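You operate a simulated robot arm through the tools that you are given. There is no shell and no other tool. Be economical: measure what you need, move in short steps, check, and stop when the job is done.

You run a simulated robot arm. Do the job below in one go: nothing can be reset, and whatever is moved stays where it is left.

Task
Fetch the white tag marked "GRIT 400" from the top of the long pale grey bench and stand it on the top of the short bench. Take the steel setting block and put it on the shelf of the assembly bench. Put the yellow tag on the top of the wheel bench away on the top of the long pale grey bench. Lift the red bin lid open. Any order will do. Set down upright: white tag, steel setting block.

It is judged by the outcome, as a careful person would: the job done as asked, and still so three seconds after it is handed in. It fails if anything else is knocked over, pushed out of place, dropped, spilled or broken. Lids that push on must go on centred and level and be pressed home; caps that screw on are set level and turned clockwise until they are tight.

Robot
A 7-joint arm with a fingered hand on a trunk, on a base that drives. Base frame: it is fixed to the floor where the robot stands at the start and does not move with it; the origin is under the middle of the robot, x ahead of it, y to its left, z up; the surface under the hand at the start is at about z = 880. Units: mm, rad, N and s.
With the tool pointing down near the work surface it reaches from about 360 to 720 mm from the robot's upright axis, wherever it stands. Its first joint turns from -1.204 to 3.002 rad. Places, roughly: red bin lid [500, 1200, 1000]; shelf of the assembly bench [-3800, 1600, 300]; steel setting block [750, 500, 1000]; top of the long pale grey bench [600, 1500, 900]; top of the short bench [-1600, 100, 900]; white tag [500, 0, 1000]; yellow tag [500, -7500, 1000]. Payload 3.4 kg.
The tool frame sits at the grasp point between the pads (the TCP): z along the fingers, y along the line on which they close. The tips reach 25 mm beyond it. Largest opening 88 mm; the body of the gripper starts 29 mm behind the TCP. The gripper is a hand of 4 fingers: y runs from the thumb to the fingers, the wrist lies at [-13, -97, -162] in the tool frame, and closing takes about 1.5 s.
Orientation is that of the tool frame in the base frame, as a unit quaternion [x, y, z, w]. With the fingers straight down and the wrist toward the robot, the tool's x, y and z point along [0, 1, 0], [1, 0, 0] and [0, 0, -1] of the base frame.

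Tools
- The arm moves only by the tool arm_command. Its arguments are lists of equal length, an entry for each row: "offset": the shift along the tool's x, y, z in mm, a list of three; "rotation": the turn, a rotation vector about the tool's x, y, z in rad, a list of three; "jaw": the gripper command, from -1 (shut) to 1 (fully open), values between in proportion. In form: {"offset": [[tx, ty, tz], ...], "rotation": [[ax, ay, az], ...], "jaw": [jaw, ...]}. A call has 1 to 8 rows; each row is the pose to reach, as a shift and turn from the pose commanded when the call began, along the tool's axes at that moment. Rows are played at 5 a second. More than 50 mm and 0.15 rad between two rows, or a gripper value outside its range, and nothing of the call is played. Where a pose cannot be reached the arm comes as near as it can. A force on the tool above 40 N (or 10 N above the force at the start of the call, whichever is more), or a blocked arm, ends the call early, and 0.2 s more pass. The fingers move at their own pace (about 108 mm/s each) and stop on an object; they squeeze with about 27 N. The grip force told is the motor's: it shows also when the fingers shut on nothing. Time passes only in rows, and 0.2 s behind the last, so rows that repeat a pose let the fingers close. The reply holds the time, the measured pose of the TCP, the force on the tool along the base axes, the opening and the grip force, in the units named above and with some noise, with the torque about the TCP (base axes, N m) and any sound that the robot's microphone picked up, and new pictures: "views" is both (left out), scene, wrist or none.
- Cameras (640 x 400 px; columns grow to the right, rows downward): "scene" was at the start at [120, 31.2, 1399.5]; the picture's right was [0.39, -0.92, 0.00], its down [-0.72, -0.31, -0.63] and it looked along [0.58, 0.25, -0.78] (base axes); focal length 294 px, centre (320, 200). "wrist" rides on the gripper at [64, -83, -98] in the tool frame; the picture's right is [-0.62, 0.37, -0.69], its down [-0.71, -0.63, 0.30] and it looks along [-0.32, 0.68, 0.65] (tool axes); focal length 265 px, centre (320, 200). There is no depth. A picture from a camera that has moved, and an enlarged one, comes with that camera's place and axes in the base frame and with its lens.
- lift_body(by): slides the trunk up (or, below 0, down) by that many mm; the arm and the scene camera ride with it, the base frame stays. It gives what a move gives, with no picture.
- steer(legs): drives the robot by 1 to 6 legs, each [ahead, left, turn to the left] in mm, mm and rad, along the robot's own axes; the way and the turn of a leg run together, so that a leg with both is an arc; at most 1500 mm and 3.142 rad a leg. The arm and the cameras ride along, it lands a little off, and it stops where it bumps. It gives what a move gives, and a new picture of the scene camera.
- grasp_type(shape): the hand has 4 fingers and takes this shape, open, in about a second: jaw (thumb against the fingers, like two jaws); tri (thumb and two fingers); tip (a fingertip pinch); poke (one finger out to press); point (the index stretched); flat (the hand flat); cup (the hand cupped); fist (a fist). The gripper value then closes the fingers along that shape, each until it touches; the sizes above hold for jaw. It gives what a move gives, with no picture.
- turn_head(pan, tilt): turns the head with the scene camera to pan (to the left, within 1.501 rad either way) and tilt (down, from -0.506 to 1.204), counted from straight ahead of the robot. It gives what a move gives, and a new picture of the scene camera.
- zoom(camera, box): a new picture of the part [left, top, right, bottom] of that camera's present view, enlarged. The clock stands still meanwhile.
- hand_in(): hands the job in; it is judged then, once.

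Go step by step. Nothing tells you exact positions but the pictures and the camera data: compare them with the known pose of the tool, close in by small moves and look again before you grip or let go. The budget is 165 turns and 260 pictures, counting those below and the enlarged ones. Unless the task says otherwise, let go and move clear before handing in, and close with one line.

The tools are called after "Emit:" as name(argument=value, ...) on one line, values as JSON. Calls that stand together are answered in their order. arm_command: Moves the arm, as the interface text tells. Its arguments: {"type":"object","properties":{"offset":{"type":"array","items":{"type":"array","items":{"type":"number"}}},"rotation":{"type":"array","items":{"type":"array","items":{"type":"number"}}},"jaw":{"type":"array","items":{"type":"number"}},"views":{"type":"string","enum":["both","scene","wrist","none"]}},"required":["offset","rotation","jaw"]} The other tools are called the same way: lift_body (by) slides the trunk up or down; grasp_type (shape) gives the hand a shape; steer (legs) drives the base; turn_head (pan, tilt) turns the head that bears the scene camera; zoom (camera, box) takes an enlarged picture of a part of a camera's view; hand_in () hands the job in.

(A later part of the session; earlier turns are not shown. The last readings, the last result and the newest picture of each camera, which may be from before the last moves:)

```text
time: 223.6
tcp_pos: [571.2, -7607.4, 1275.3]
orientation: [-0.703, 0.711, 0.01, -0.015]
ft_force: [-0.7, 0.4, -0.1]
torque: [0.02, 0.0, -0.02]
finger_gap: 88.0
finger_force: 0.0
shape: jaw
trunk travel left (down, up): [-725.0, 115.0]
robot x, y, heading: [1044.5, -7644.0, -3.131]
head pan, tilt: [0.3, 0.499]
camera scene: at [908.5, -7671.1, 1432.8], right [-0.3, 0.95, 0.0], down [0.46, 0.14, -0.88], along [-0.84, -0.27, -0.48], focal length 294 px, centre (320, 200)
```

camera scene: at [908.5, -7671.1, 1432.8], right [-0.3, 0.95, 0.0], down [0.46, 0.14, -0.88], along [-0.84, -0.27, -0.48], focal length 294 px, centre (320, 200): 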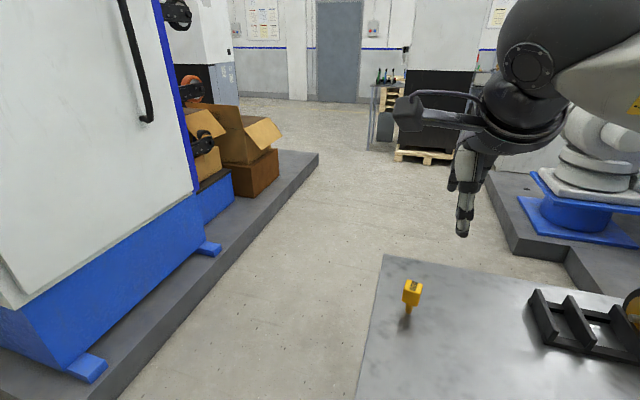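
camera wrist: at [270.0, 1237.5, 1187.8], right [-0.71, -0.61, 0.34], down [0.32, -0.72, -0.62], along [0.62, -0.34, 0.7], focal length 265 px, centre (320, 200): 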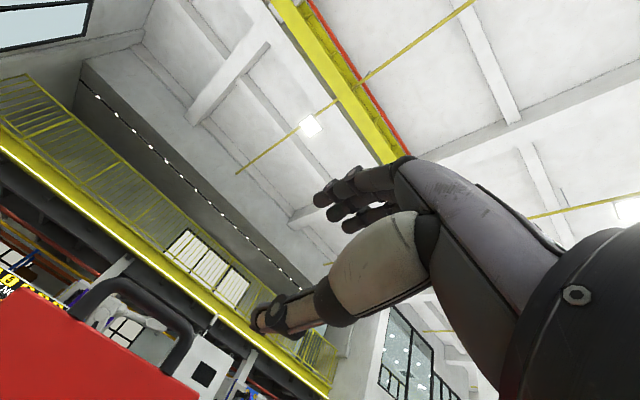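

I'll square the hand and move above the yellow tag.

Emit:
arm_command(offset=[[3, 30, 30], [6, 60, 65], [9, 90, 100], [12, 120, 135], [15, 150, 170], [15, 161, 185], [15, 161, 185]], rotation=[[0.035, -0.007, -0.011], [0.035, -0.007, -0.011], [0.035, -0.007, -0.011], [0.035, -0.007, -0.011], [0.035, -0.007, -0.011], [0.035, -0.007, -0.011], [0.035, -0.007, -0.011]], jaw=[1, 1, 1, 1, 1, 1, 1])

Emit:
zoom(camera="wrist", box=[160, 170, 360, 310])

```text
time: 225.2
tcp_pos: [404.4, -7623.0, 1094.1]
orientation: [0.707, -0.707, -0.001, 0.001]
ft_force: [0.5, 0.4, 0.4]
torque: [0.0, 0.02, 0.0]
finger_gap: 87.6
finger_force: 0.0
shape: jaw
trunk travel left (down, up): [-725.0, 115.0]
robot x, y, heading: [1048.2, -7644.5, -3.137]
head pan, tilt: [0.3, 0.499]
camera scene: at [909.1, -7671.1, 1432.8], right [-0.3, 0.95, 0.0], down [0.46, 0.14, -0.88], along [-0.84, -0.27, -0.48], focal length 294 px, centre (320, 200)
camera wrist: at [486.7, -7685.4, 1193.4], right [-0.37, 0.62, 0.69], down [0.63, 0.72, -0.31], along [-0.68, 0.32, -0.65], focal length 265 px, centre (320, 200)
```

scene: 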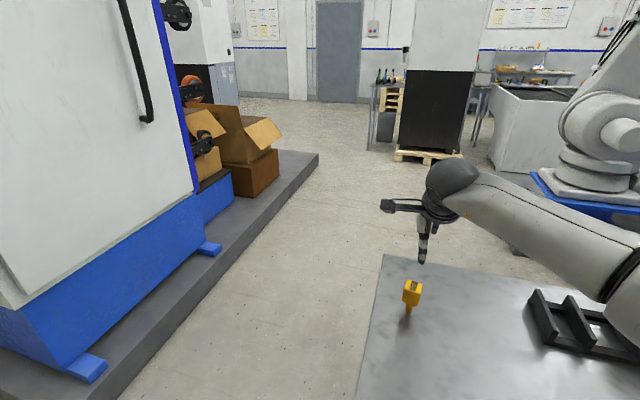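
wrist: 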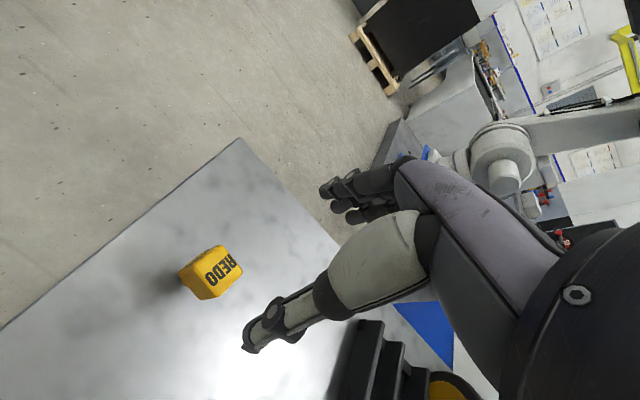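

```text
2.86 times, centred on (260, 240) of wrist
camera zoom: at [486.7, -7685.4, 1193.4], right [-0.37, 0.62, 0.69], down [0.63, 0.72, -0.31], along [-0.68, 0.32, -0.65], focal length 758 px, centre (491, 86)
```

zoom: 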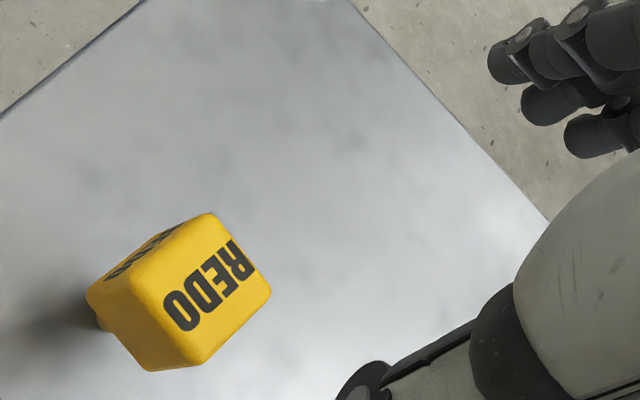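

Tag top centre is about (405, −7625), yawed ~8°. I'll align and descend partway.

Emit:
arm_command(offset=[[2, 0, 40], [2, 0, 80], [2, 0, 80]], rotation=[[0, 0, 0.14], [0, 0, 0.147], [0, 0, 0.147]], jaw=[1, 1, 1], views="none")

Emit:
zoom(camera="wrist", box=[160, 140, 400, 340])

Emit:
zoom(camera="scene", box=[360, 230, 480, 330])

```text
time: 226.0
tcp_pos: [404.9, -7623.7, 1014.7]
orientation: [-0.653, 0.757, 0.001, -0.001]
ft_force: [0.1, 0.2, 0.2]
torque: [0.03, 0.03, 0.02]
finger_gap: 87.8
finger_force: 0.1
shape: jaw
trunk travel left (down, up): [-725.0, 115.0]
robot x, y, heading: [1045.3, -7643.9, -3.135]
head pan, tilt: [0.3, 0.499]
```

```text
2.00 times, centred on (280, 240) of wrist
camera zoom: at [476.2, -7698.2, 1113.6], right [-0.27, 0.67, 0.69], down [0.73, 0.61, -0.31], along [-0.63, 0.42, -0.65], focal length 531 px, centre (400, 120)
```

zoom: 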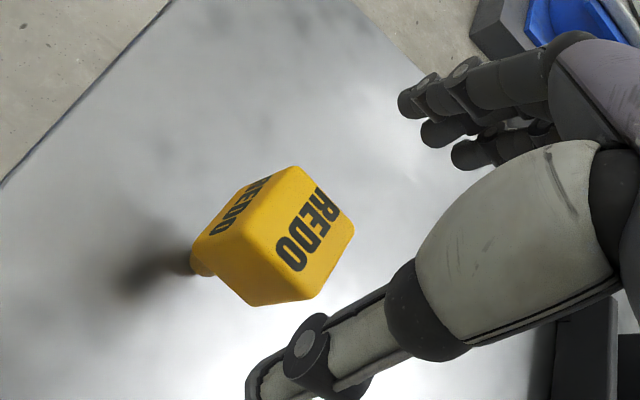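

```text
4.00 times, centred on (420, 280) of scene
camera zoom: at [909.3, -7671.5, 1432.9], right [-0.3, 0.95, 0.0], down [0.46, 0.14, -0.88], along [-0.84, -0.27, -0.48], focal length 1177 px, centre (-80, -120)
```

zoom: 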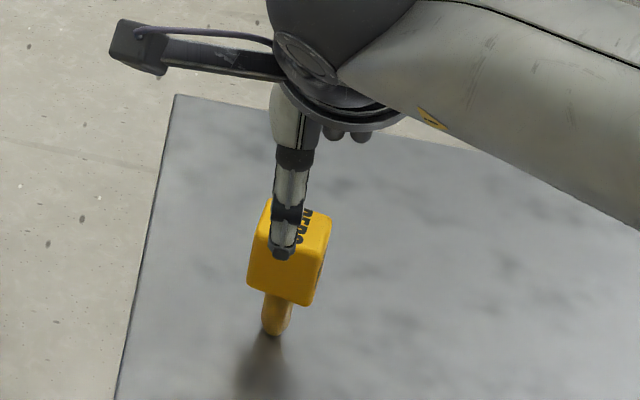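

Aligned. Descend to grip height and look before closing.

Emit:
arm_command(offset=[[3, 0, 25], [3, 0, 50], [3, 0, 50]], rotation=[[0, 0, 0], [0, 0, 0], [0, 0, 0]], jaw=[1, 1, 1], views="none")

Emit:
zoom(camera="wrist", box=[160, 140, 400, 340])

Emit:
zoom(camera="scene", box=[360, 250, 480, 330])

```text
time: 226.8
tcp_pos: [403.8, -7628.0, 965.1]
orientation: [-0.655, 0.756, 0.0, -0.001]
ft_force: [0.4, -0.4, 0.3]
torque: [0.0, 0.05, 0.02]
finger_gap: 87.7
finger_force: 0.1
shape: jaw
trunk travel left (down, up): [-725.0, 115.0]
robot x, y, heading: [1047.3, -7643.7, -3.14]
head pan, tilt: [0.3, 0.499]
```

```text
2.00 times, centred on (280, 240) of wrist
camera zoom: at [475.7, -7701.8, 1064.2], right [-0.27, 0.67, 0.69], down [0.73, 0.62, -0.31], along [-0.63, 0.42, -0.65], focal length 531 px, centre (400, 120)
```

zoom: 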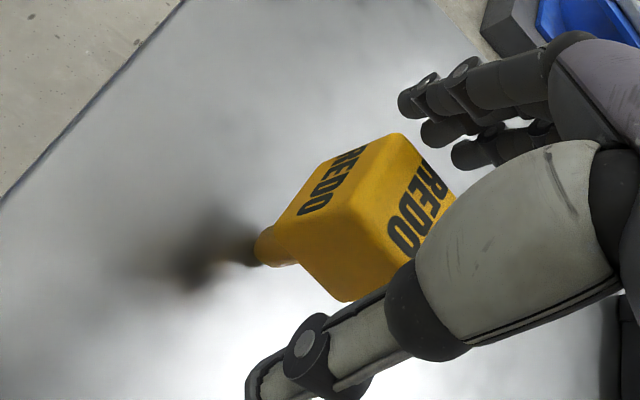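

```text
5.00 times, centred on (420, 290) of scene
camera zoom: at [909.2, -7671.1, 1432.8], right [-0.3, 0.95, 0.0], down [0.46, 0.14, -0.88], along [-0.84, -0.27, -0.48], focal length 1472 px, centre (-180, -250)
```

zoom: 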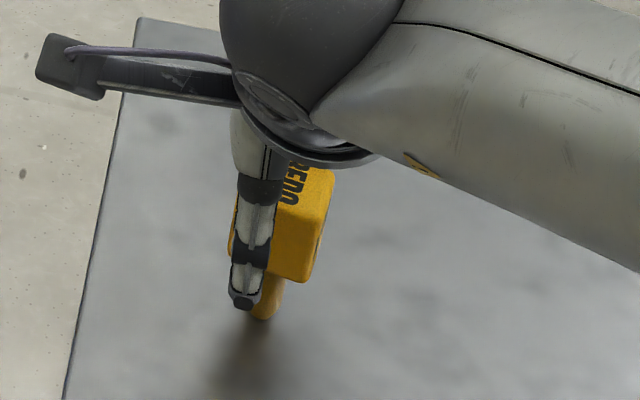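

Well centred between the fingers. Close and lift.

Emit:
arm_command(offset=[[0, 0, 0], [0, 0, 0], [0, 0, 0], [0, 0, 0], [0, 0, 0], [0, 0, 0], [0, 0, 0], [0, 0, 0]], rotation=[[0, 0, 0], [0, 0, 0], [0, 0, 0], [0, 0, 0], [0, 0, 0], [0, 0, 0], [0, 0, 0], [0, 0, 0]], jaw=[0.6, 0.3, 0, -0.2, -0.4, -0.6, -0.8, -0.8], views="none")

Emit:
arm_command(offset=[[0, 0, -15], [0, 0, -40], [0, 0, -80], [0, 0, -120], [0, 0, -150]], rotation=[[0, 0, 0], [0, 0, 0], [0, 0, 0], [0, 0, 0], [0, 0, 0]], jaw=[-0.8, -0.8, -0.8, -0.8, -0.8], views="wrist")

```text
time: 228.6
tcp_pos: [403.3, -7627.1, 965.6]
orientation: [-0.654, 0.757, 0.0, -0.001]
ft_force: [0.4, 0.7, 0.5]
torque: [0.01, 0.03, -0.01]
finger_gap: 28.3
finger_force: 27.0
shape: jaw
trunk travel left (down, up): [-725.0, 115.0]
robot x, y, heading: [1043.7, -7641.9, -3.132]
head pan, tilt: [0.3, 0.499]
```

```text
time: 229.8
tcp_pos: [404.2, -7626.3, 1116.5]
orientation: [-0.654, 0.757, -0.001, -0.001]
ft_force: [-0.4, 0.4, -1.3]
torque: [0.04, 0.0, 0.02]
finger_gap: 28.3
finger_force: 26.5
shape: jaw
trunk travel left (down, up): [-725.0, 115.0]
robot x, y, heading: [1043.3, -7643.2, -3.134]
head pan, tilt: [0.3, 0.499]
camera wrist: at [475.8, -7701.9, 1215.4], right [-0.27, 0.67, 0.69], down [0.73, 0.61, -0.31], along [-0.63, 0.42, -0.65], focal length 265 px, centre (320, 200)
```

wrist: 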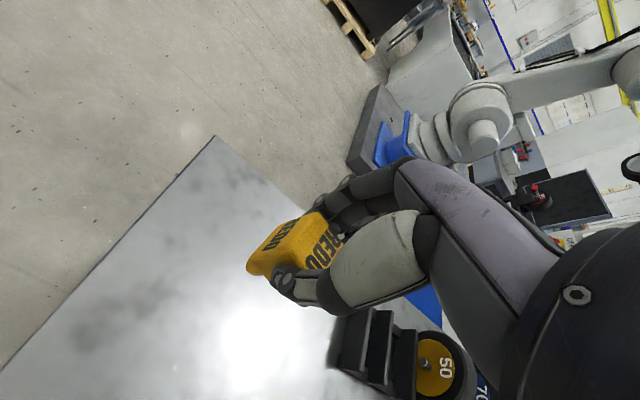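

Got the yellow tag. Now back up the lane to behind the long bench.

Emit:
steer(legs=[[-230, 0, 0], [0, 0, -1.577], [1500, 90, 0], [1500, 0, 0]])

Emit:
turn_head(pan=0.0, tilt=0.3)

```text
refused: leg 3 is longer than a leg can be; nothing moved
```

```text
time: 230.6
tcp_pos: [402.7, -7628.0, 1116.2]
orientation: [-0.654, 0.757, -0.001, -0.001]
ft_force: [0.4, -0.6, -0.4]
torque: [-0.02, 0.0, 0.0]
finger_gap: 28.7
finger_force: 27.0
shape: jaw
trunk travel left (down, up): [-725.0, 115.0]
robot x, y, heading: [1043.7, -7646.1, -3.131]
head pan, tilt: [0.0, 0.3]
camera scene: at [902.2, -7644.4, 1451.2], right [-0.01, 1.0, 0.0], down [0.3, 0.0, -0.96], along [-0.96, -0.01, -0.3], focal length 294 px, centre (320, 200)
```

scene: 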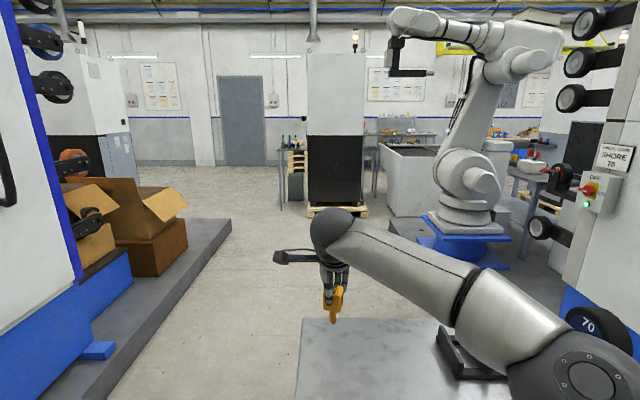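

Emit:
steer(legs=[[-230, 0, 0], [0, 0, -1.58], [1490, 90, 0], [1500, 0, 0]])

```text
time: 250.2
tcp_pos: [1332.1, -4003.6, 1115.4]
orientation: [0.1, 0.995, 0.001, -0.001]
ft_force: [0.0, 1.2, -1.7]
torque: [-0.01, 0.0, 0.01]
finger_gap: 28.2
finger_force: 26.8
shape: jaw
trunk travel left (down, up): [-725.0, 115.0]
robot x, y, heading: [1277.8, -4646.3, 1.525]
head pan, tilt: [0.0, 0.3]
camera scene: at [1286.1, -4499.3, 1451.2], right [1.0, -0.05, 0.0], down [-0.01, -0.3, -0.96], along [0.05, 0.95, -0.3], focal length 294 px, centre (320, 200)
```

scene: 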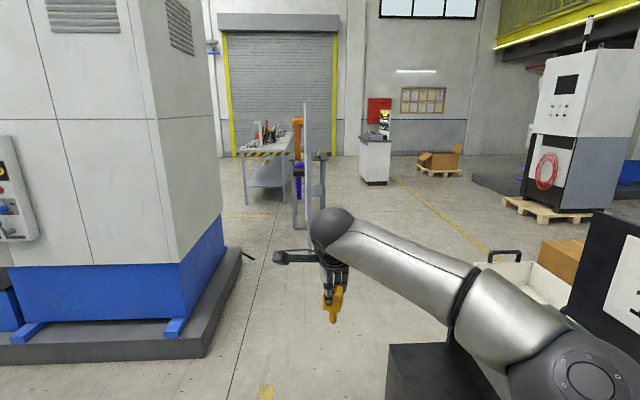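

On track; correct heading, pass the saw, then shift right and go up the back aisle.

Emit:
steer(legs=[[0, 80, 0.046], [1500, 0, 0], [520, 0, 0], [0, -640, 0], [1500, 0, 0], [1400, 0, 0]])

```text
time: 277.8
tcp_pos: [1862.0, 927.6, 1115.5]
orientation: [0.076, 0.997, 0.0, -0.001]
ft_force: [-0.4, 0.1, -1.4]
torque: [-0.03, 0.0, 0.0]
finger_gap: 28.1
finger_force: 27.3
shape: jaw
trunk travel left (down, up): [-725.0, 115.0]
robot x, y, heading: [1842.5, 286.0, 1.57]
head pan, tilt: [0.0, 0.3]
camera scene: at [1841.4, 430.5, 1451.2], right [1.0, 0.0, 0.0], down [0.0, -0.3, -0.96], along [0.0, 0.96, -0.3], focal length 294 px, centre (320, 200)
```

scene: 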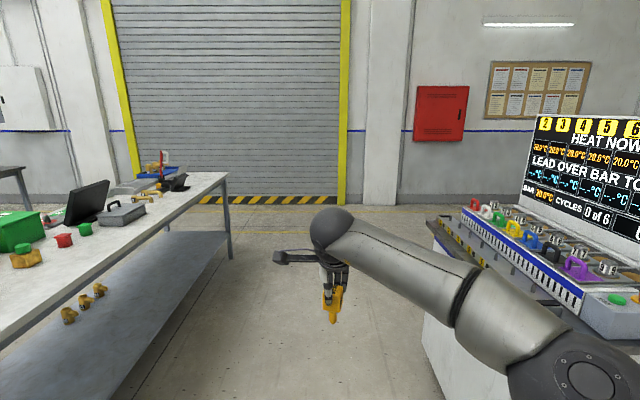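

Behind the bench now; turn to face it.

Emit:
steer(legs=[[0, 0, 1.571], [200, 0, 0]])

Emit:
turn_head(pan=-0.1, tilt=0.55)

```text
time: 283.2
tcp_pos: [998.6, 304.7, 1115.4]
orientation: [-0.652, 0.758, -0.001, 0.0]
ft_force: [-0.9, 0.3, 0.2]
torque: [-0.01, 0.02, -0.06]
finger_gap: 27.9
finger_force: 27.3
shape: jaw
trunk travel left (down, up): [-725.0, 115.0]
robot x, y, heading: [1640.1, 283.8, -3.139]
head pan, tilt: [0.0, 0.3]
camera scene: at [1497.5, 285.7, 1451.1], right [0.0, 1.0, 0.0], down [0.3, 0.0, -0.96], along [-0.96, 0.0, -0.3], focal length 294 px, centre (320, 200)
```

scene: 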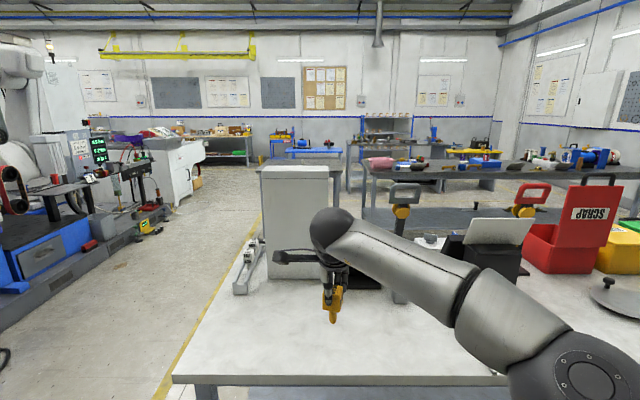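

```text
time: 283.9
tcp_pos: [1000.6, 305.0, 1116.1]
orientation: [-0.652, 0.758, 0.0, -0.001]
ft_force: [0.1, 0.3, -0.4]
torque: [0.02, -0.01, -0.03]
finger_gap: 27.8
finger_force: 27.1
shape: jaw
trunk travel left (down, up): [-725.0, 115.0]
robot x, y, heading: [1639.6, 282.3, -3.14]
head pan, tilt: [-0.099, 0.55]
camera scene: at [1502.3, 294.6, 1428.3], right [0.1, 1.0, 0.0], down [0.52, -0.05, -0.85], along [-0.85, 0.08, -0.52], focal length 294 px, centre (320, 200)
```

scene: 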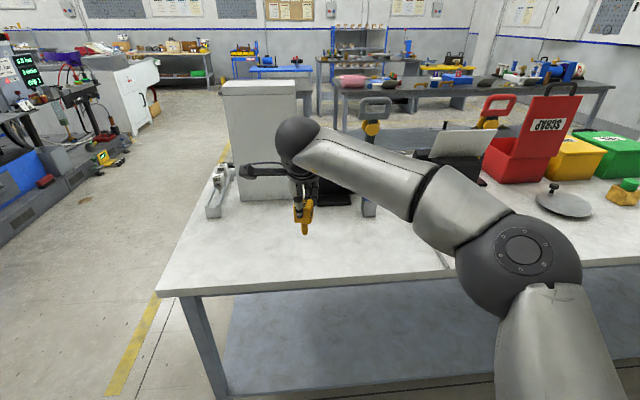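

The open red lid stays up. There's free bench space here; I'll place the yellow tag around (850, 170).

Emit:
steer(legs=[[0, 130, 0], [150, 0, 0]])

Emit:
arm_command(offset=[[0, 0, 40], [0, 0, 80], [0, 0, 120], [0, 0, 130]], rotation=[[0, 0, 0], [0, 0, 0], [0, 0, 0], [0, 0, 0]], jaw=[-0.8, -0.8, -0.8, -0.8], views="both")

Emit:
zoom(camera="scene", box=[260, 190, 360, 270])

```text
time: 286.2
tcp_pos: [851.8, 174.5, 1115.7]
orientation: [-0.653, 0.757, 0.0, -0.001]
ft_force: [0.2, -0.2, 0.0]
torque: [-0.01, -0.02, 0.0]
finger_gap: 28.1
finger_force: 27.5
shape: jaw
trunk travel left (down, up): [-725.0, 115.0]
robot x, y, heading: [1490.8, 156.4, -3.132]
head pan, tilt: [-0.099, 0.55]
camera scene: at [1353.4, 165.1, 1428.1], right [0.1, 1.0, 0.0], down [0.52, -0.05, -0.85], along [-0.85, 0.08, -0.52], focal length 294 px, centre (320, 200)
```

scene: 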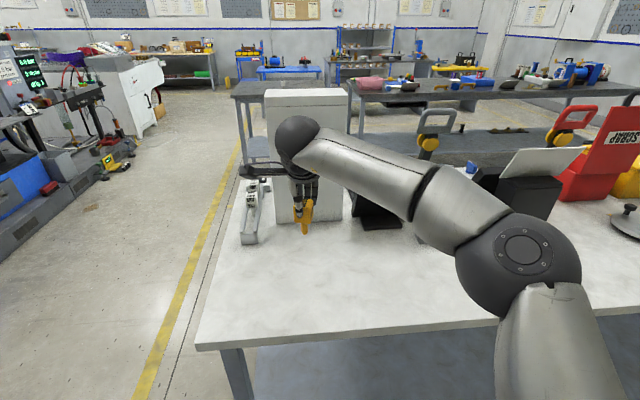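

```text
time: 287.2
tcp_pos: [851.9, 174.9, 987.1]
orientation: [-0.652, 0.758, 0.0, -0.001]
ft_force: [-0.1, 0.9, -0.6]
torque: [0.0, -0.01, 0.01]
finger_gap: 27.9
finger_force: 26.6
shape: jaw
trunk travel left (down, up): [-725.0, 115.0]
robot x, y, heading: [1493.1, 152.8, -3.139]
head pan, tilt: [-0.099, 0.55]
camera scene: at [1354.1, 165.1, 1428.2], right [0.1, 1.0, 0.0], down [0.52, -0.05, -0.85], along [-0.85, 0.08, -0.52], focal length 294 px, centre (320, 200)
camera wrist: at [923.2, 100.0, 1085.4], right [-0.27, 0.67, 0.69], down [0.73, 0.61, -0.31], along [-0.63, 0.42, -0.65], focal length 265 px, centre (320, 200)
```

scene: 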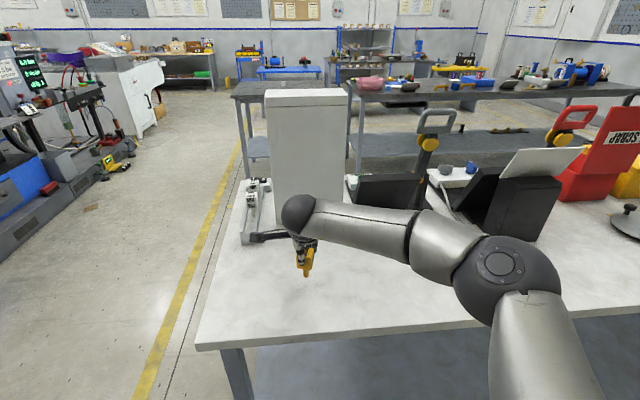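
wrist: 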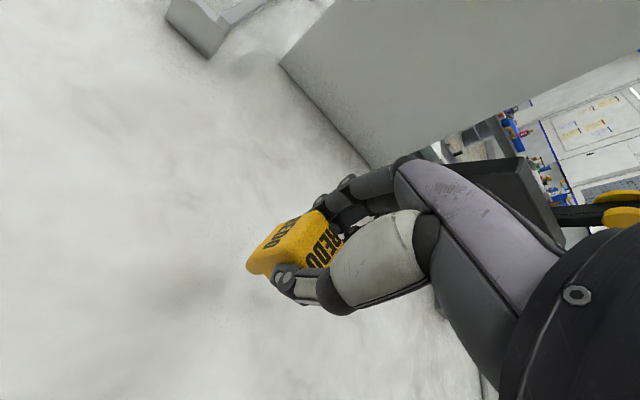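

```text
5.00 times, centred on (310, 230) of scene
camera zoom: at [1354.1, 165.1, 1428.2], right [0.1, 1.0, 0.0], down [0.52, -0.05, -0.85], along [-0.85, 0.08, -0.52], focal length 1472 px, centre (370, 50)
```

zoom: 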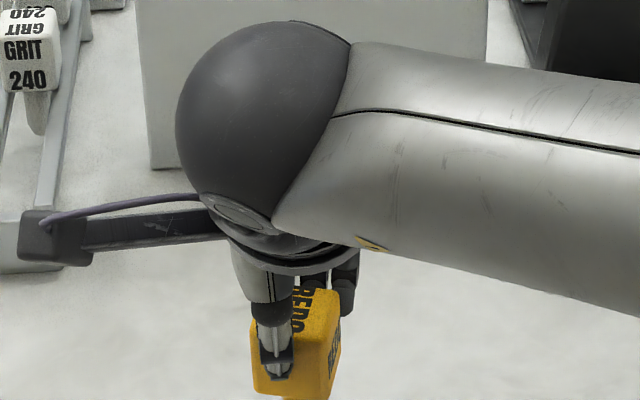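

Lower gently until contact.

Emit:
arm_command(offset=[[0, 0, 4], [0, 0, 8], [0, 0, 12], [0, 0, 15], [0, 0, 18], [0, 0, 18]], rotation=[[0, 0, 0], [0, 0, 0], [0, 0, 0], [0, 0, 0], [0, 0, 0], [0, 0, 0]], jaw=[-0.8, -0.8, -0.8, -0.8, -0.8, -0.8], views="none")

Emit:
zoom(camera="wrist", box=[190, 190, 350, 310])

Emit:
zoom(camera="scene", box=[280, 240, 340, 300])

```text
time: 288.6
tcp_pos: [851.5, 175.4, 966.9]
orientation: [-0.653, 0.757, 0.0, -0.001]
ft_force: [0.2, 0.0, -0.9]
torque: [-0.02, -0.01, 0.03]
finger_gap: 27.6
finger_force: 27.3
shape: jaw
trunk travel left (down, up): [-725.0, 115.0]
robot x, y, heading: [1497.3, 153.7, -3.141]
head pan, tilt: [-0.099, 0.55]
```

```text
3.33 times, centred on (270, 250) of wrist
camera zoom: at [923.0, 99.7, 1066.6], right [-0.27, 0.67, 0.69], down [0.73, 0.61, -0.31], along [-0.63, 0.42, -0.65], focal length 885 px, centre (487, 33)
```

zoom: 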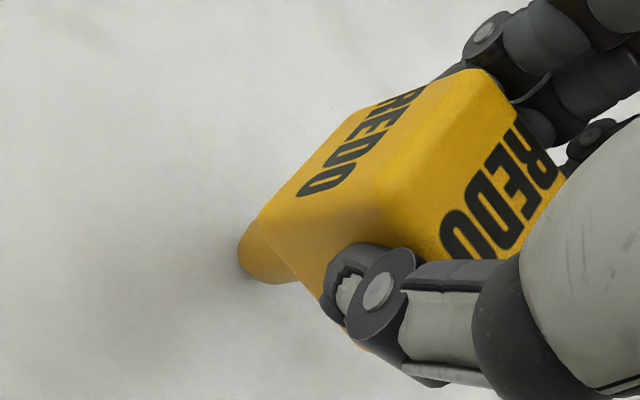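

```text
6.67 times, centred on (310, 270) of scene
camera zoom: at [1354.2, 165.2, 1428.2], right [0.1, 1.0, 0.0], down [0.52, -0.05, -0.85], along [-0.85, 0.08, -0.52], focal length 1962 px, centre (387, -267)
```

zoom: 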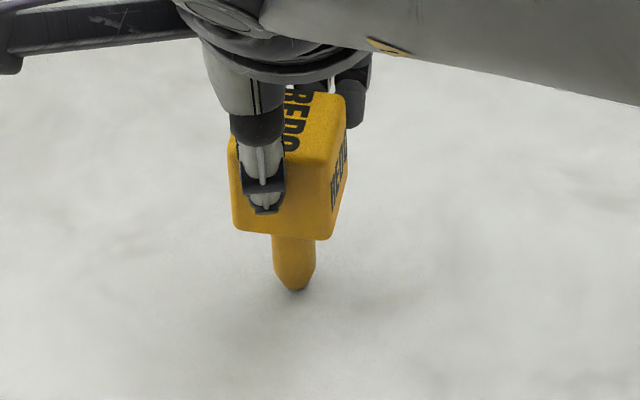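

Very near the surface. One more small step.

Emit:
arm_command(offset=[[0, 0, 1], [0, 0, 2], [0, 0, 2], [0, 0, 2]], rotation=[[0, 0, 0], [0, 0, 0], [0, 0, 0], [0, 0, 0]], jaw=[-0.8, -0.8, -0.8, -0.8], views="none")

```text
time: 289.6
tcp_pos: [851.0, 174.6, 966.3]
orientation: [-0.653, 0.758, 0.0, -0.001]
ft_force: [-0.5, -0.2, -1.2]
torque: [0.01, -0.01, 0.03]
finger_gap: 27.8
finger_force: 27.4
shape: jaw
trunk travel left (down, up): [-725.0, 115.0]
robot x, y, heading: [1494.3, 154.4, -3.141]
head pan, tilt: [-0.099, 0.55]
```

Emit:
arm_command(offset=[[0, 0, 1], [0, 0, 2], [0, 0, 2], [0, 0, 2]], rotation=[[0, 0, 0], [0, 0, 0], [0, 0, 0], [0, 0, 0]], jaw=[-0.8, -0.8, -0.8, -0.8], views="none")

Emit:
zoom(camera="scene", box=[290, 260, 320, 290])

```text
time: 290.6
tcp_pos: [851.2, 175.3, 965.8]
orientation: [-0.653, 0.757, 0.001, -0.002]
ft_force: [-1.3, -0.4, 5.4]
torque: [0.05, 0.04, -0.01]
finger_gap: 28.2
finger_force: 26.7
shape: jaw
trunk travel left (down, up): [-725.0, 115.0]
robot x, y, heading: [1493.2, 157.2, -3.139]
head pan, tilt: [-0.099, 0.55]
```

```text
13.33 times, centred on (305, 275) of scene
camera zoom: at [1355.2, 165.2, 1428.4], right [0.1, 1.0, 0.0], down [0.52, -0.05, -0.85], along [-0.85, 0.08, -0.52], focal length 3924 px, centre (520, -800)
```

zoom: 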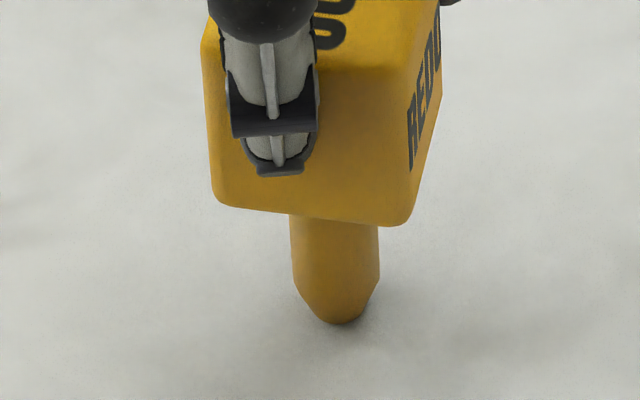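

Contact at ~6 N. Open a hair, settle, then open wider and look.

Emit:
arm_command(offset=[[0, 0, 0], [0, 0, 0], [0, 0, 0], [0, 0, 0], [0, 0, 0], [0, 0, 0], [0, 0, 0], [0, 0, 0]], rotation=[[0, 0, 0], [0, 0, 0], [0, 0, 0], [0, 0, 0], [0, 0, 0], [0, 0, 0], [0, 0, 0], [0, 0, 0]], jaw=[-0.35, -0.28, -0.24, -0.22, -0.16, -0.1, 0, 0], views="none")

Emit:
zoom(camera="scene", box=[280, 240, 340, 300])

Emit:
zoom(camera="wrist", box=[190, 190, 350, 310])

```text
time: 292.4
tcp_pos: [851.4, 174.6, 964.4]
orientation: [-0.653, 0.757, 0.0, -0.001]
ft_force: [-0.6, -0.7, 0.0]
torque: [-0.01, 0.0, -0.02]
finger_gap: 43.4
finger_force: 0.1
shape: jaw
trunk travel left (down, up): [-725.0, 115.0]
robot x, y, heading: [1494.9, 157.1, -3.138]
head pan, tilt: [-0.099, 0.55]
```

```text
6.67 times, centred on (310, 270) of scene
camera zoom: at [1354.3, 165.2, 1428.2], right [0.1, 1.0, 0.0], down [0.52, -0.05, -0.85], along [-0.85, 0.08, -0.52], focal length 1962 px, centre (387, -267)
```

zoom: 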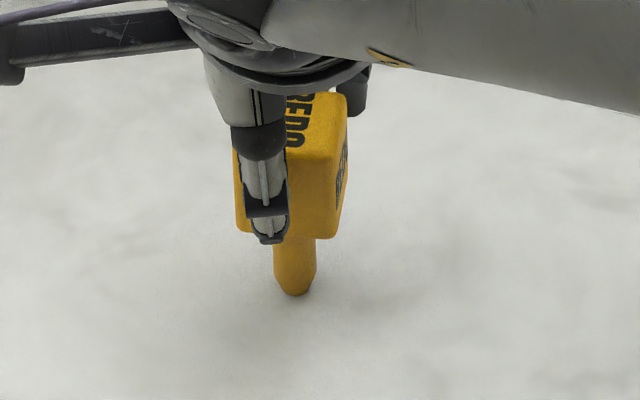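

```text
3.33 times, centred on (270, 250) of wrist
camera zoom: at [923.1, 99.8, 1062.7], right [-0.27, 0.67, 0.69], down [0.73, 0.61, -0.31], along [-0.63, 0.42, -0.65], focal length 885 px, centre (487, 33)
```

zoom: 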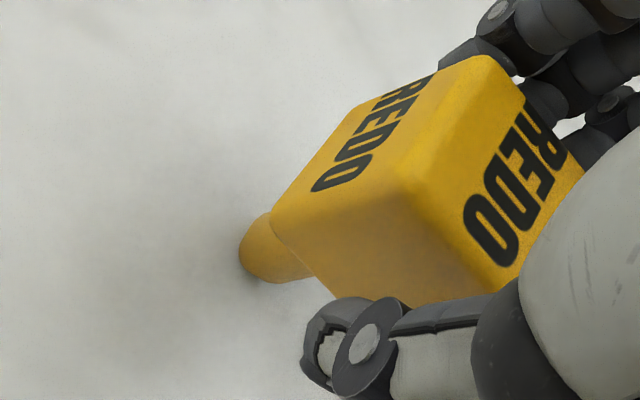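

Standing upright. Open fully and lift clear.

Emit:
arm_command(offset=[[0, 0, 0], [0, 0, 0], [0, 0, 0], [0, 0, -20], [0, 0, -55], [0, 0, -100], [0, 0, -150], [0, 0, -190]], rotation=[[0, 0, 0], [0, 0, 0], [0, 0, 0], [0, 0, 0], [0, 0, 0], [0, 0, 0], [0, 0, 0], [0, 0, 0]], jaw=[0.3, 0.6, 0.9, 1, 1, 1, 1, 1], views="scene")

```text
time: 294.2
tcp_pos: [851.9, 175.3, 1154.5]
orientation: [-0.653, 0.757, 0.001, 0.0]
ft_force: [-0.3, -0.6, -0.4]
torque: [0.0, 0.01, 0.0]
finger_gap: 87.6
finger_force: 0.1
shape: jaw
trunk travel left (down, up): [-725.0, 115.0]
robot x, y, heading: [1495.1, 160.8, -3.138]
head pan, tilt: [-0.099, 0.55]
camera scene: at [1354.7, 164.7, 1428.3], right [0.1, 1.0, 0.0], down [0.52, -0.05, -0.85], along [-0.85, 0.08, -0.52], focal length 294 px, centre (320, 200)
```

scene: 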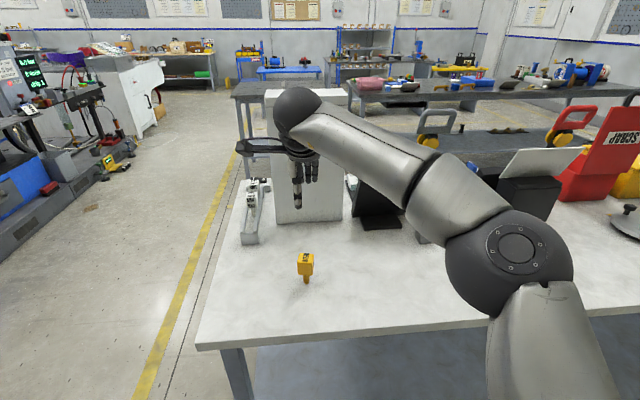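

Yellow tag stands on the bench. Now slide right to face the setting block.

Emit:
steer(legs=[[-120, 0, 0], [0, -560, 0]])

Emit:
turn_head(pan=0.3, tilt=0.55)

```text
time: 298.2
tcp_pos: [969.7, 733.7, 1154.0]
orientation: [-0.652, 0.758, 0.0, -0.002]
ft_force: [-0.2, 0.1, 1.2]
torque: [0.0, 0.01, 0.0]
finger_gap: 87.6
finger_force: 0.1
shape: jaw
trunk travel left (down, up): [-725.0, 115.0]
robot x, y, heading: [1610.7, 714.0, -3.145]
head pan, tilt: [-0.099, 0.55]
camera scene: at [1471.8, 723.7, 1428.2], right [0.1, 1.0, 0.0], down [0.52, -0.05, -0.85], along [-0.85, 0.08, -0.52], focal length 294 px, centre (320, 200)
```

scene: 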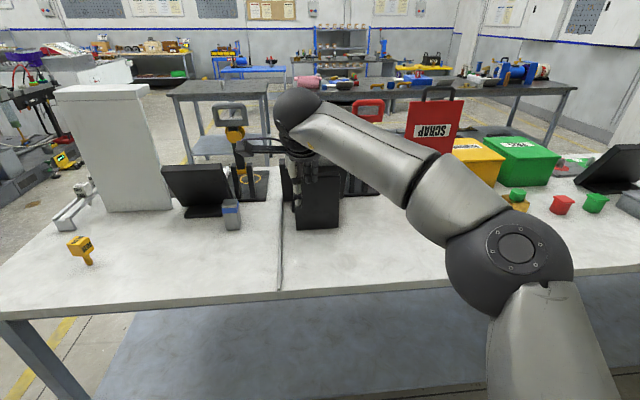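

```text
time: 299.1
tcp_pos: [967.9, 734.2, 1153.3]
orientation: [-0.653, 0.758, 0.0, 0.0]
ft_force: [-0.1, 0.0, -0.5]
torque: [0.01, 0.04, 0.02]
finger_gap: 87.5
finger_force: 0.2
shape: jaw
trunk travel left (down, up): [-725.0, 115.0]
robot x, y, heading: [1611.4, 710.9, -3.139]
head pan, tilt: [0.3, 0.55]
camera scene: at [1475.4, 687.9, 1428.2], right [-0.3, 0.95, 0.0], down [0.5, 0.16, -0.85], along [-0.81, -0.25, -0.52], focal length 294 px, centre (320, 200)
```

scene: 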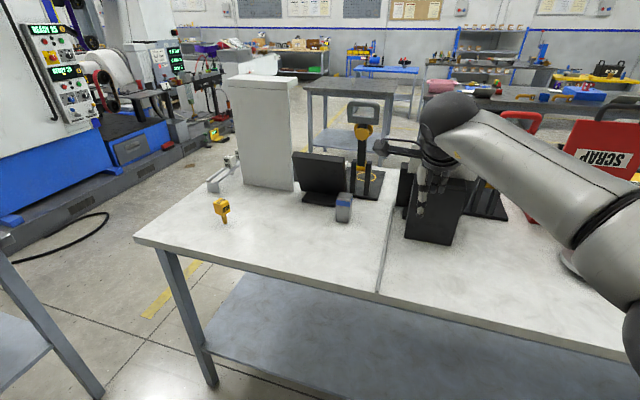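

Emit:
zoom(camera="scene", box=[290, 140, 410, 240])

```text
4.00 times, centred on (350, 190) of scene
camera zoom: at [1475.4, 687.9, 1428.2], right [-0.3, 0.95, 0.0], down [0.5, 0.16, -0.85], along [-0.81, -0.25, -0.52], focal length 1177 px, centre (200, 240)
```

zoom: 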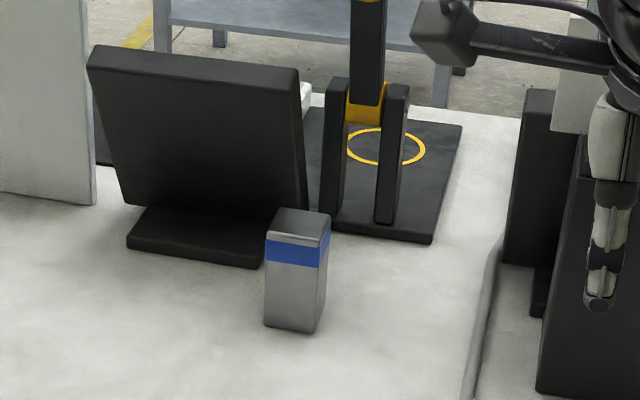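

The block stands at about (737, 536), ~40 wide in y, ~50 deep, ~87 tall, next to the display. I'll grip across y, so I shift left, pull the arm in and yaw the hand.

Emit:
steer(legs=[[0, 440, 0]])

Emit:
arm_command(offset=[[0, -40, 0], [0, -80, 0], [0, -120, 0], [0, -150, 0], [0, -180, 0], [0, -180, 0], [0, -180, 0], [0, -180, 0]], rotation=[[0, 0, 0.14], [0, 0, 0.28], [0, 0, 0.42], [0, 0, 0.56], [0, 0, 0.7], [0, 0, 0.84], [0, 0, 0.98], [0, 0, 1.0]], jaw=[1, 1, 1, 1, 1, 1, 1, 1], views="none")

Emit:
steer(legs=[[320, 0, 0]])

```text
time: 301.8
tcp_pos: [971.1, 291.2, 1154.6]
orientation: [-0.653, 0.757, 0.001, -0.002]
ft_force: [1.0, -0.4, 0.9]
torque: [-0.02, 0.03, 0.01]
finger_gap: 87.6
finger_force: 0.1
shape: jaw
trunk travel left (down, up): [-725.0, 115.0]
robot x, y, heading: [1612.6, 275.6, -3.145]
head pan, tilt: [0.3, 0.55]
camera scene: at [1477.0, 245.8, 1428.2], right [-0.3, 0.95, 0.0], down [0.5, 0.16, -0.85], along [-0.81, -0.25, -0.52], focal length 294 px, centre (320, 200)
```

scene: 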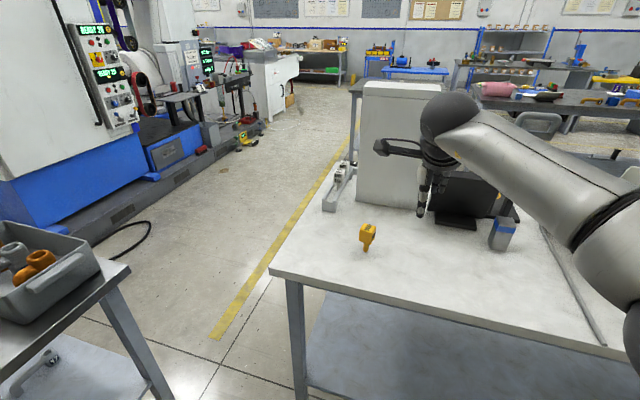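

```text
time: 303.6
tcp_pos: [1148.0, 265.1, 1152.7]
orientation: [-0.208, 0.978, -0.001, -0.001]
ft_force: [0.3, 0.1, 0.4]
torque: [-0.01, -0.05, 0.02]
finger_gap: 87.8
finger_force: 0.0
shape: jaw
trunk travel left (down, up): [-725.0, 115.0]
robot x, y, heading: [1608.5, 273.7, -3.143]
head pan, tilt: [0.3, 0.55]
```

```text
time: 305.7
tcp_pos: [829.3, 262.8, 1153.0]
orientation: [-0.211, 0.977, 0.0, 0.0]
ft_force: [-0.6, -0.5, -0.1]
torque: [0.0, 0.01, -0.01]
finger_gap: 87.6
finger_force: 0.0
shape: jaw
trunk travel left (down, up): [-725.0, 115.0]
robot x, y, heading: [1296.1, 271.0, -3.135]
head pan, tilt: [0.3, 0.55]
camera scene: at [1159.4, 244.1, 1428.2], right [-0.3, 0.95, 0.0], down [0.5, 0.16, -0.85], along [-0.81, -0.26, -0.52], focal length 294 px, centre (320, 200)
```

scene: 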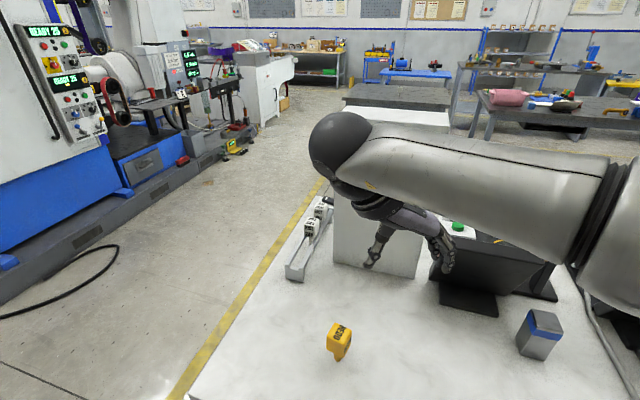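

I'll turn the robot right 0.45 rad, which also brings the hand's closing axis onto y.

Emit:
steer(legs=[[0, 0, -0.45]])

Emit:
turn_head(pan=0.1, tilt=0.75)

Emit:
zoom(camera="wrist", box=[0, 0, 640, 400])

```text
time: 307.4
tcp_pos: [874.0, 465.9, 1153.2]
orientation: [0.013, 1.0, 0.001, -0.001]
ft_force: [-1.0, 0.3, -0.5]
torque: [0.01, 0.02, -0.01]
finger_gap: 87.7
finger_force: 0.1
shape: jaw
trunk travel left (down, up): [-725.0, 115.0]
robot x, y, heading: [1292.5, 270.0, 2.695]
head pan, tilt: [0.3, 0.55]
camera scene: at [1161.6, 306.1, 1428.3], right [0.14, 0.99, 0.0], down [0.52, -0.08, -0.85], along [-0.84, 0.12, -0.52], focal length 294 px, centre (320, 200)
```

scene: 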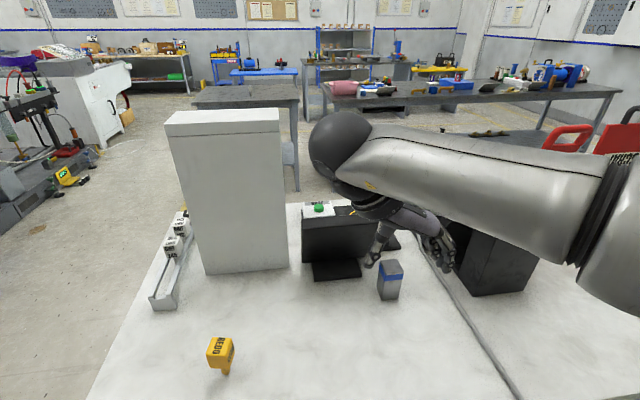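

```text
time: 308.1
tcp_pos: [872.6, 466.5, 1153.7]
orientation: [0.013, 1.0, 0.0, -0.001]
ft_force: [0.5, 0.3, -0.4]
torque: [-0.04, 0.01, 0.0]
finger_gap: 87.9
finger_force: 0.1
shape: jaw
trunk travel left (down, up): [-725.0, 115.0]
robot x, y, heading: [1294.7, 268.4, 2.695]
head pan, tilt: [0.099, 0.75]
camera scene: at [1172.3, 321.0, 1410.9], right [0.34, 0.94, 0.0], down [0.64, -0.23, -0.73], along [-0.69, 0.25, -0.68], focal length 294 px, centre (320, 200)
```

scene: 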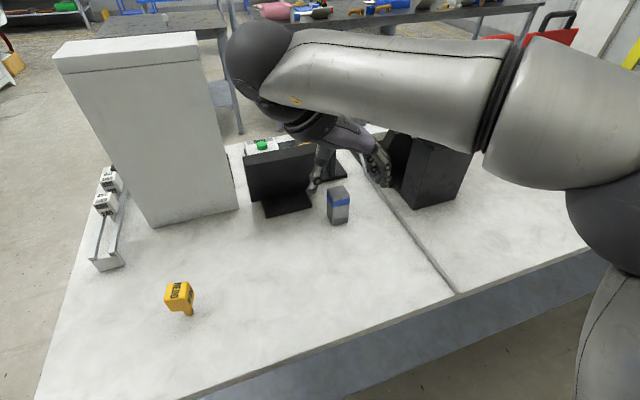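

```text
1.00 times, centred on (320, 200) of wrist (not enlarged: the box is as wide or as high as the picture)
camera zoom: at [806.1, 385.0, 1252.1], right [0.63, 0.35, 0.69], down [0.7, -0.65, -0.31], along [0.34, 0.67, -0.65], focal length 265 px, centre (320, 200)
```

zoom: 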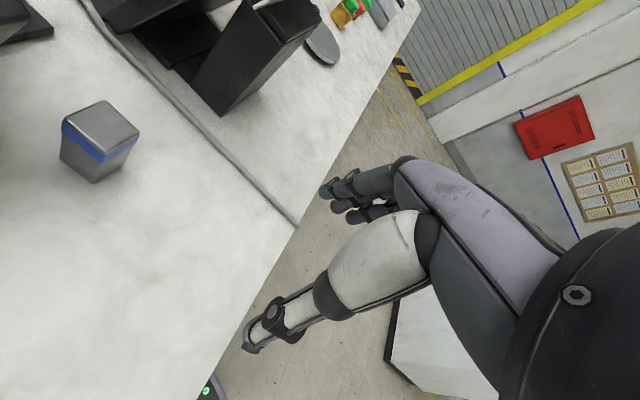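

Block near (730, 521). Moving above it.

Emit:
arm_command(offset=[[45, 18, 0], [90, 36, 0], [138, 54, 0], [138, 54, 30], [138, 54, 50], [138, 54, 50]], rotation=[[0, 0, 0], [0, 0, 0], [0, 0, 0.026], [0, 0, 0.026], [0, 0, 0.026], [0, 0, 0.026]], jaw=[1, 1, 1, 1, 1, 1])

Emit:
zoom(camera="wrist", box=[100, 150, 340, 350])

Emit:
zoom(camera="scene", box=[270, 130, 390, 230])

```text
refused: row 3 steps farther than a row can; nothing moved
```

```text
2.00 times, centred on (220, 250) of wrist
camera zoom: at [806.1, 385.0, 1252.1], right [0.63, 0.35, 0.69], down [0.7, -0.65, -0.31], along [0.34, 0.67, -0.65], focal length 531 px, centre (520, 100)
```

zoom: 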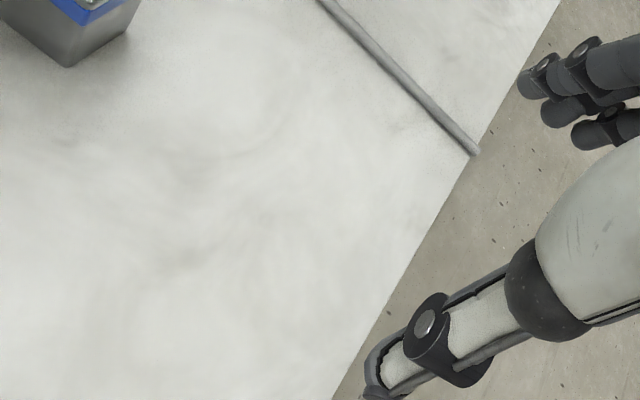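

```text
4.00 times, centred on (330, 180) of scene
camera zoom: at [1172.3, 321.0, 1410.9], right [0.34, 0.94, 0.0], down [0.64, -0.23, -0.73], along [-0.69, 0.25, -0.68], focal length 1177 px, centre (280, 280)
```

zoom: 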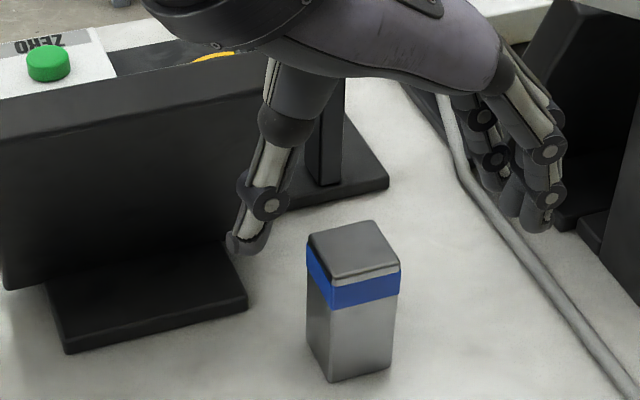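

The block is axis-aligned, centred about (718, 527), top z≈972. Move above it.

Emit:
arm_command(offset=[[40, 16, 0], [80, 32, 0], [120, 48, 0], [155, 60, 0], [155, 60, 40], [155, 60, 80], [155, 60, 80]], rotation=[[0, 0, 0], [0, 0, 0], [0, 0, 0.026], [0, 0, 0.026], [0, 0, 0.026], [0, 0, 0.026], [0, 0, 0.026]], jaw=[1, 1, 1, 1, 1, 1, 1])

Emit:
zoom(camera="scene", box=[270, 130, 390, 230])

```text
time: 309.8
tcp_pos: [735.5, 532.7, 1075.5]
orientation: [0.026, 1.0, -0.001, -0.001]
ft_force: [0.2, -1.0, -0.3]
torque: [-0.01, 0.0, -0.03]
finger_gap: 87.7
finger_force: 0.0
shape: jaw
out of reach, approached as far as the arm can: row 3, 4, 5, 6, 7
trunk travel left (down, up): [-725.0, 115.0]
robot x, y, heading: [1297.9, 272.3, 2.698]
head pan, tilt: [0.099, 0.75]
camera scene: at [1173.5, 321.5, 1411.0], right [0.34, 0.94, 0.0], down [0.64, -0.23, -0.73], along [-0.69, 0.25, -0.68], focal length 294 px, centre (320, 200)
camera wrist: at [666.2, 454.5, 1175.8], right [0.64, 0.34, 0.69], down [0.68, -0.67, -0.31], along [0.36, 0.67, -0.65], focal length 265 px, centre (320, 200)
```

scene: 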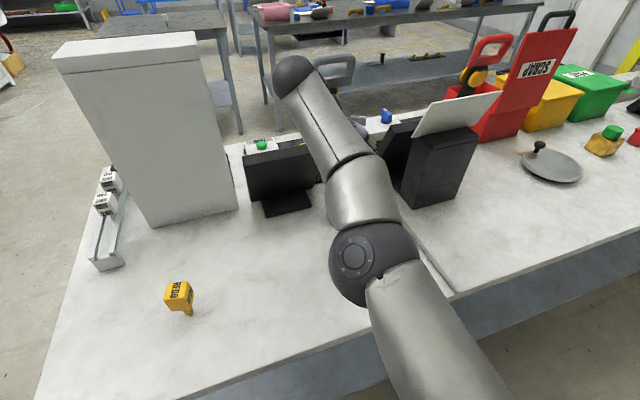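
wrist: 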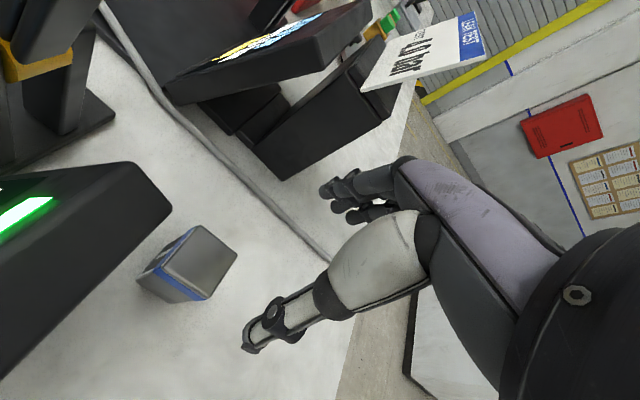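

```text
4.00 times, centred on (330, 180) of scene
camera zoom: at [1173.5, 321.5, 1411.0], right [0.34, 0.94, 0.0], down [0.64, -0.23, -0.73], along [-0.69, 0.25, -0.68], focal length 1177 px, centre (280, 280)
```

zoom: 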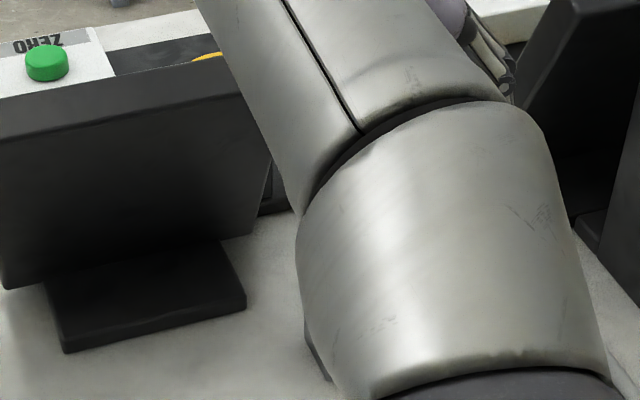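

The arm is overstretched with that yaw. Gripping along x is clear of the display after all, so I'll retract, undo the yaw, and approach squarely from behind.

Emit:
arm_command(offset=[[-15, 0, -40], [-50, 0, -70], [-90, 0, -70], [-130, 0, -70], [-150, 0, -70], [-150, 0, -70], [-150, 0, -70], [-150, 0, -70]], rotation=[[0, 0, 0], [0, 0, -0.14], [0, 0, -0.28], [0, 0, -0.42], [0, 0, -0.56], [0, 0, -0.7], [0, 0, -0.84], [0, 0, -0.98]], jaw=[1, 1, 1, 1, 1, 1, 1, 1], views="scene")

```text
time: 311.6
tcp_pos: [746.6, 479.0, 1258.8]
orientation: [-0.417, 0.909, -0.014, 0.002]
ft_force: [-0.6, 0.6, -0.5]
torque: [0.0, 0.0, 0.0]
finger_gap: 87.8
finger_force: 0.0
shape: jaw
out of reach, approached as far as the arm can: row 1, 2, 3, 4, 5, 6, 7, 8
trunk travel left (down, up): [-725.0, 115.0]
robot x, y, heading: [1295.5, 270.1, 2.698]
head pan, tilt: [0.099, 0.75]
camera scene: at [1172.4, 321.2, 1410.9], right [0.34, 0.94, 0.0], down [0.64, -0.23, -0.73], along [-0.69, 0.25, -0.68], focal length 294 px, centre (320, 200)
```

scene: 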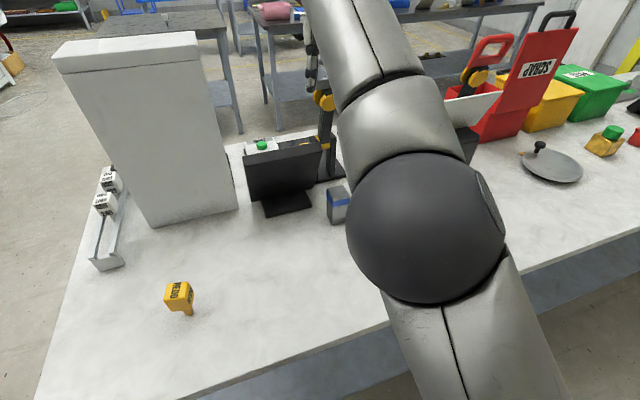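

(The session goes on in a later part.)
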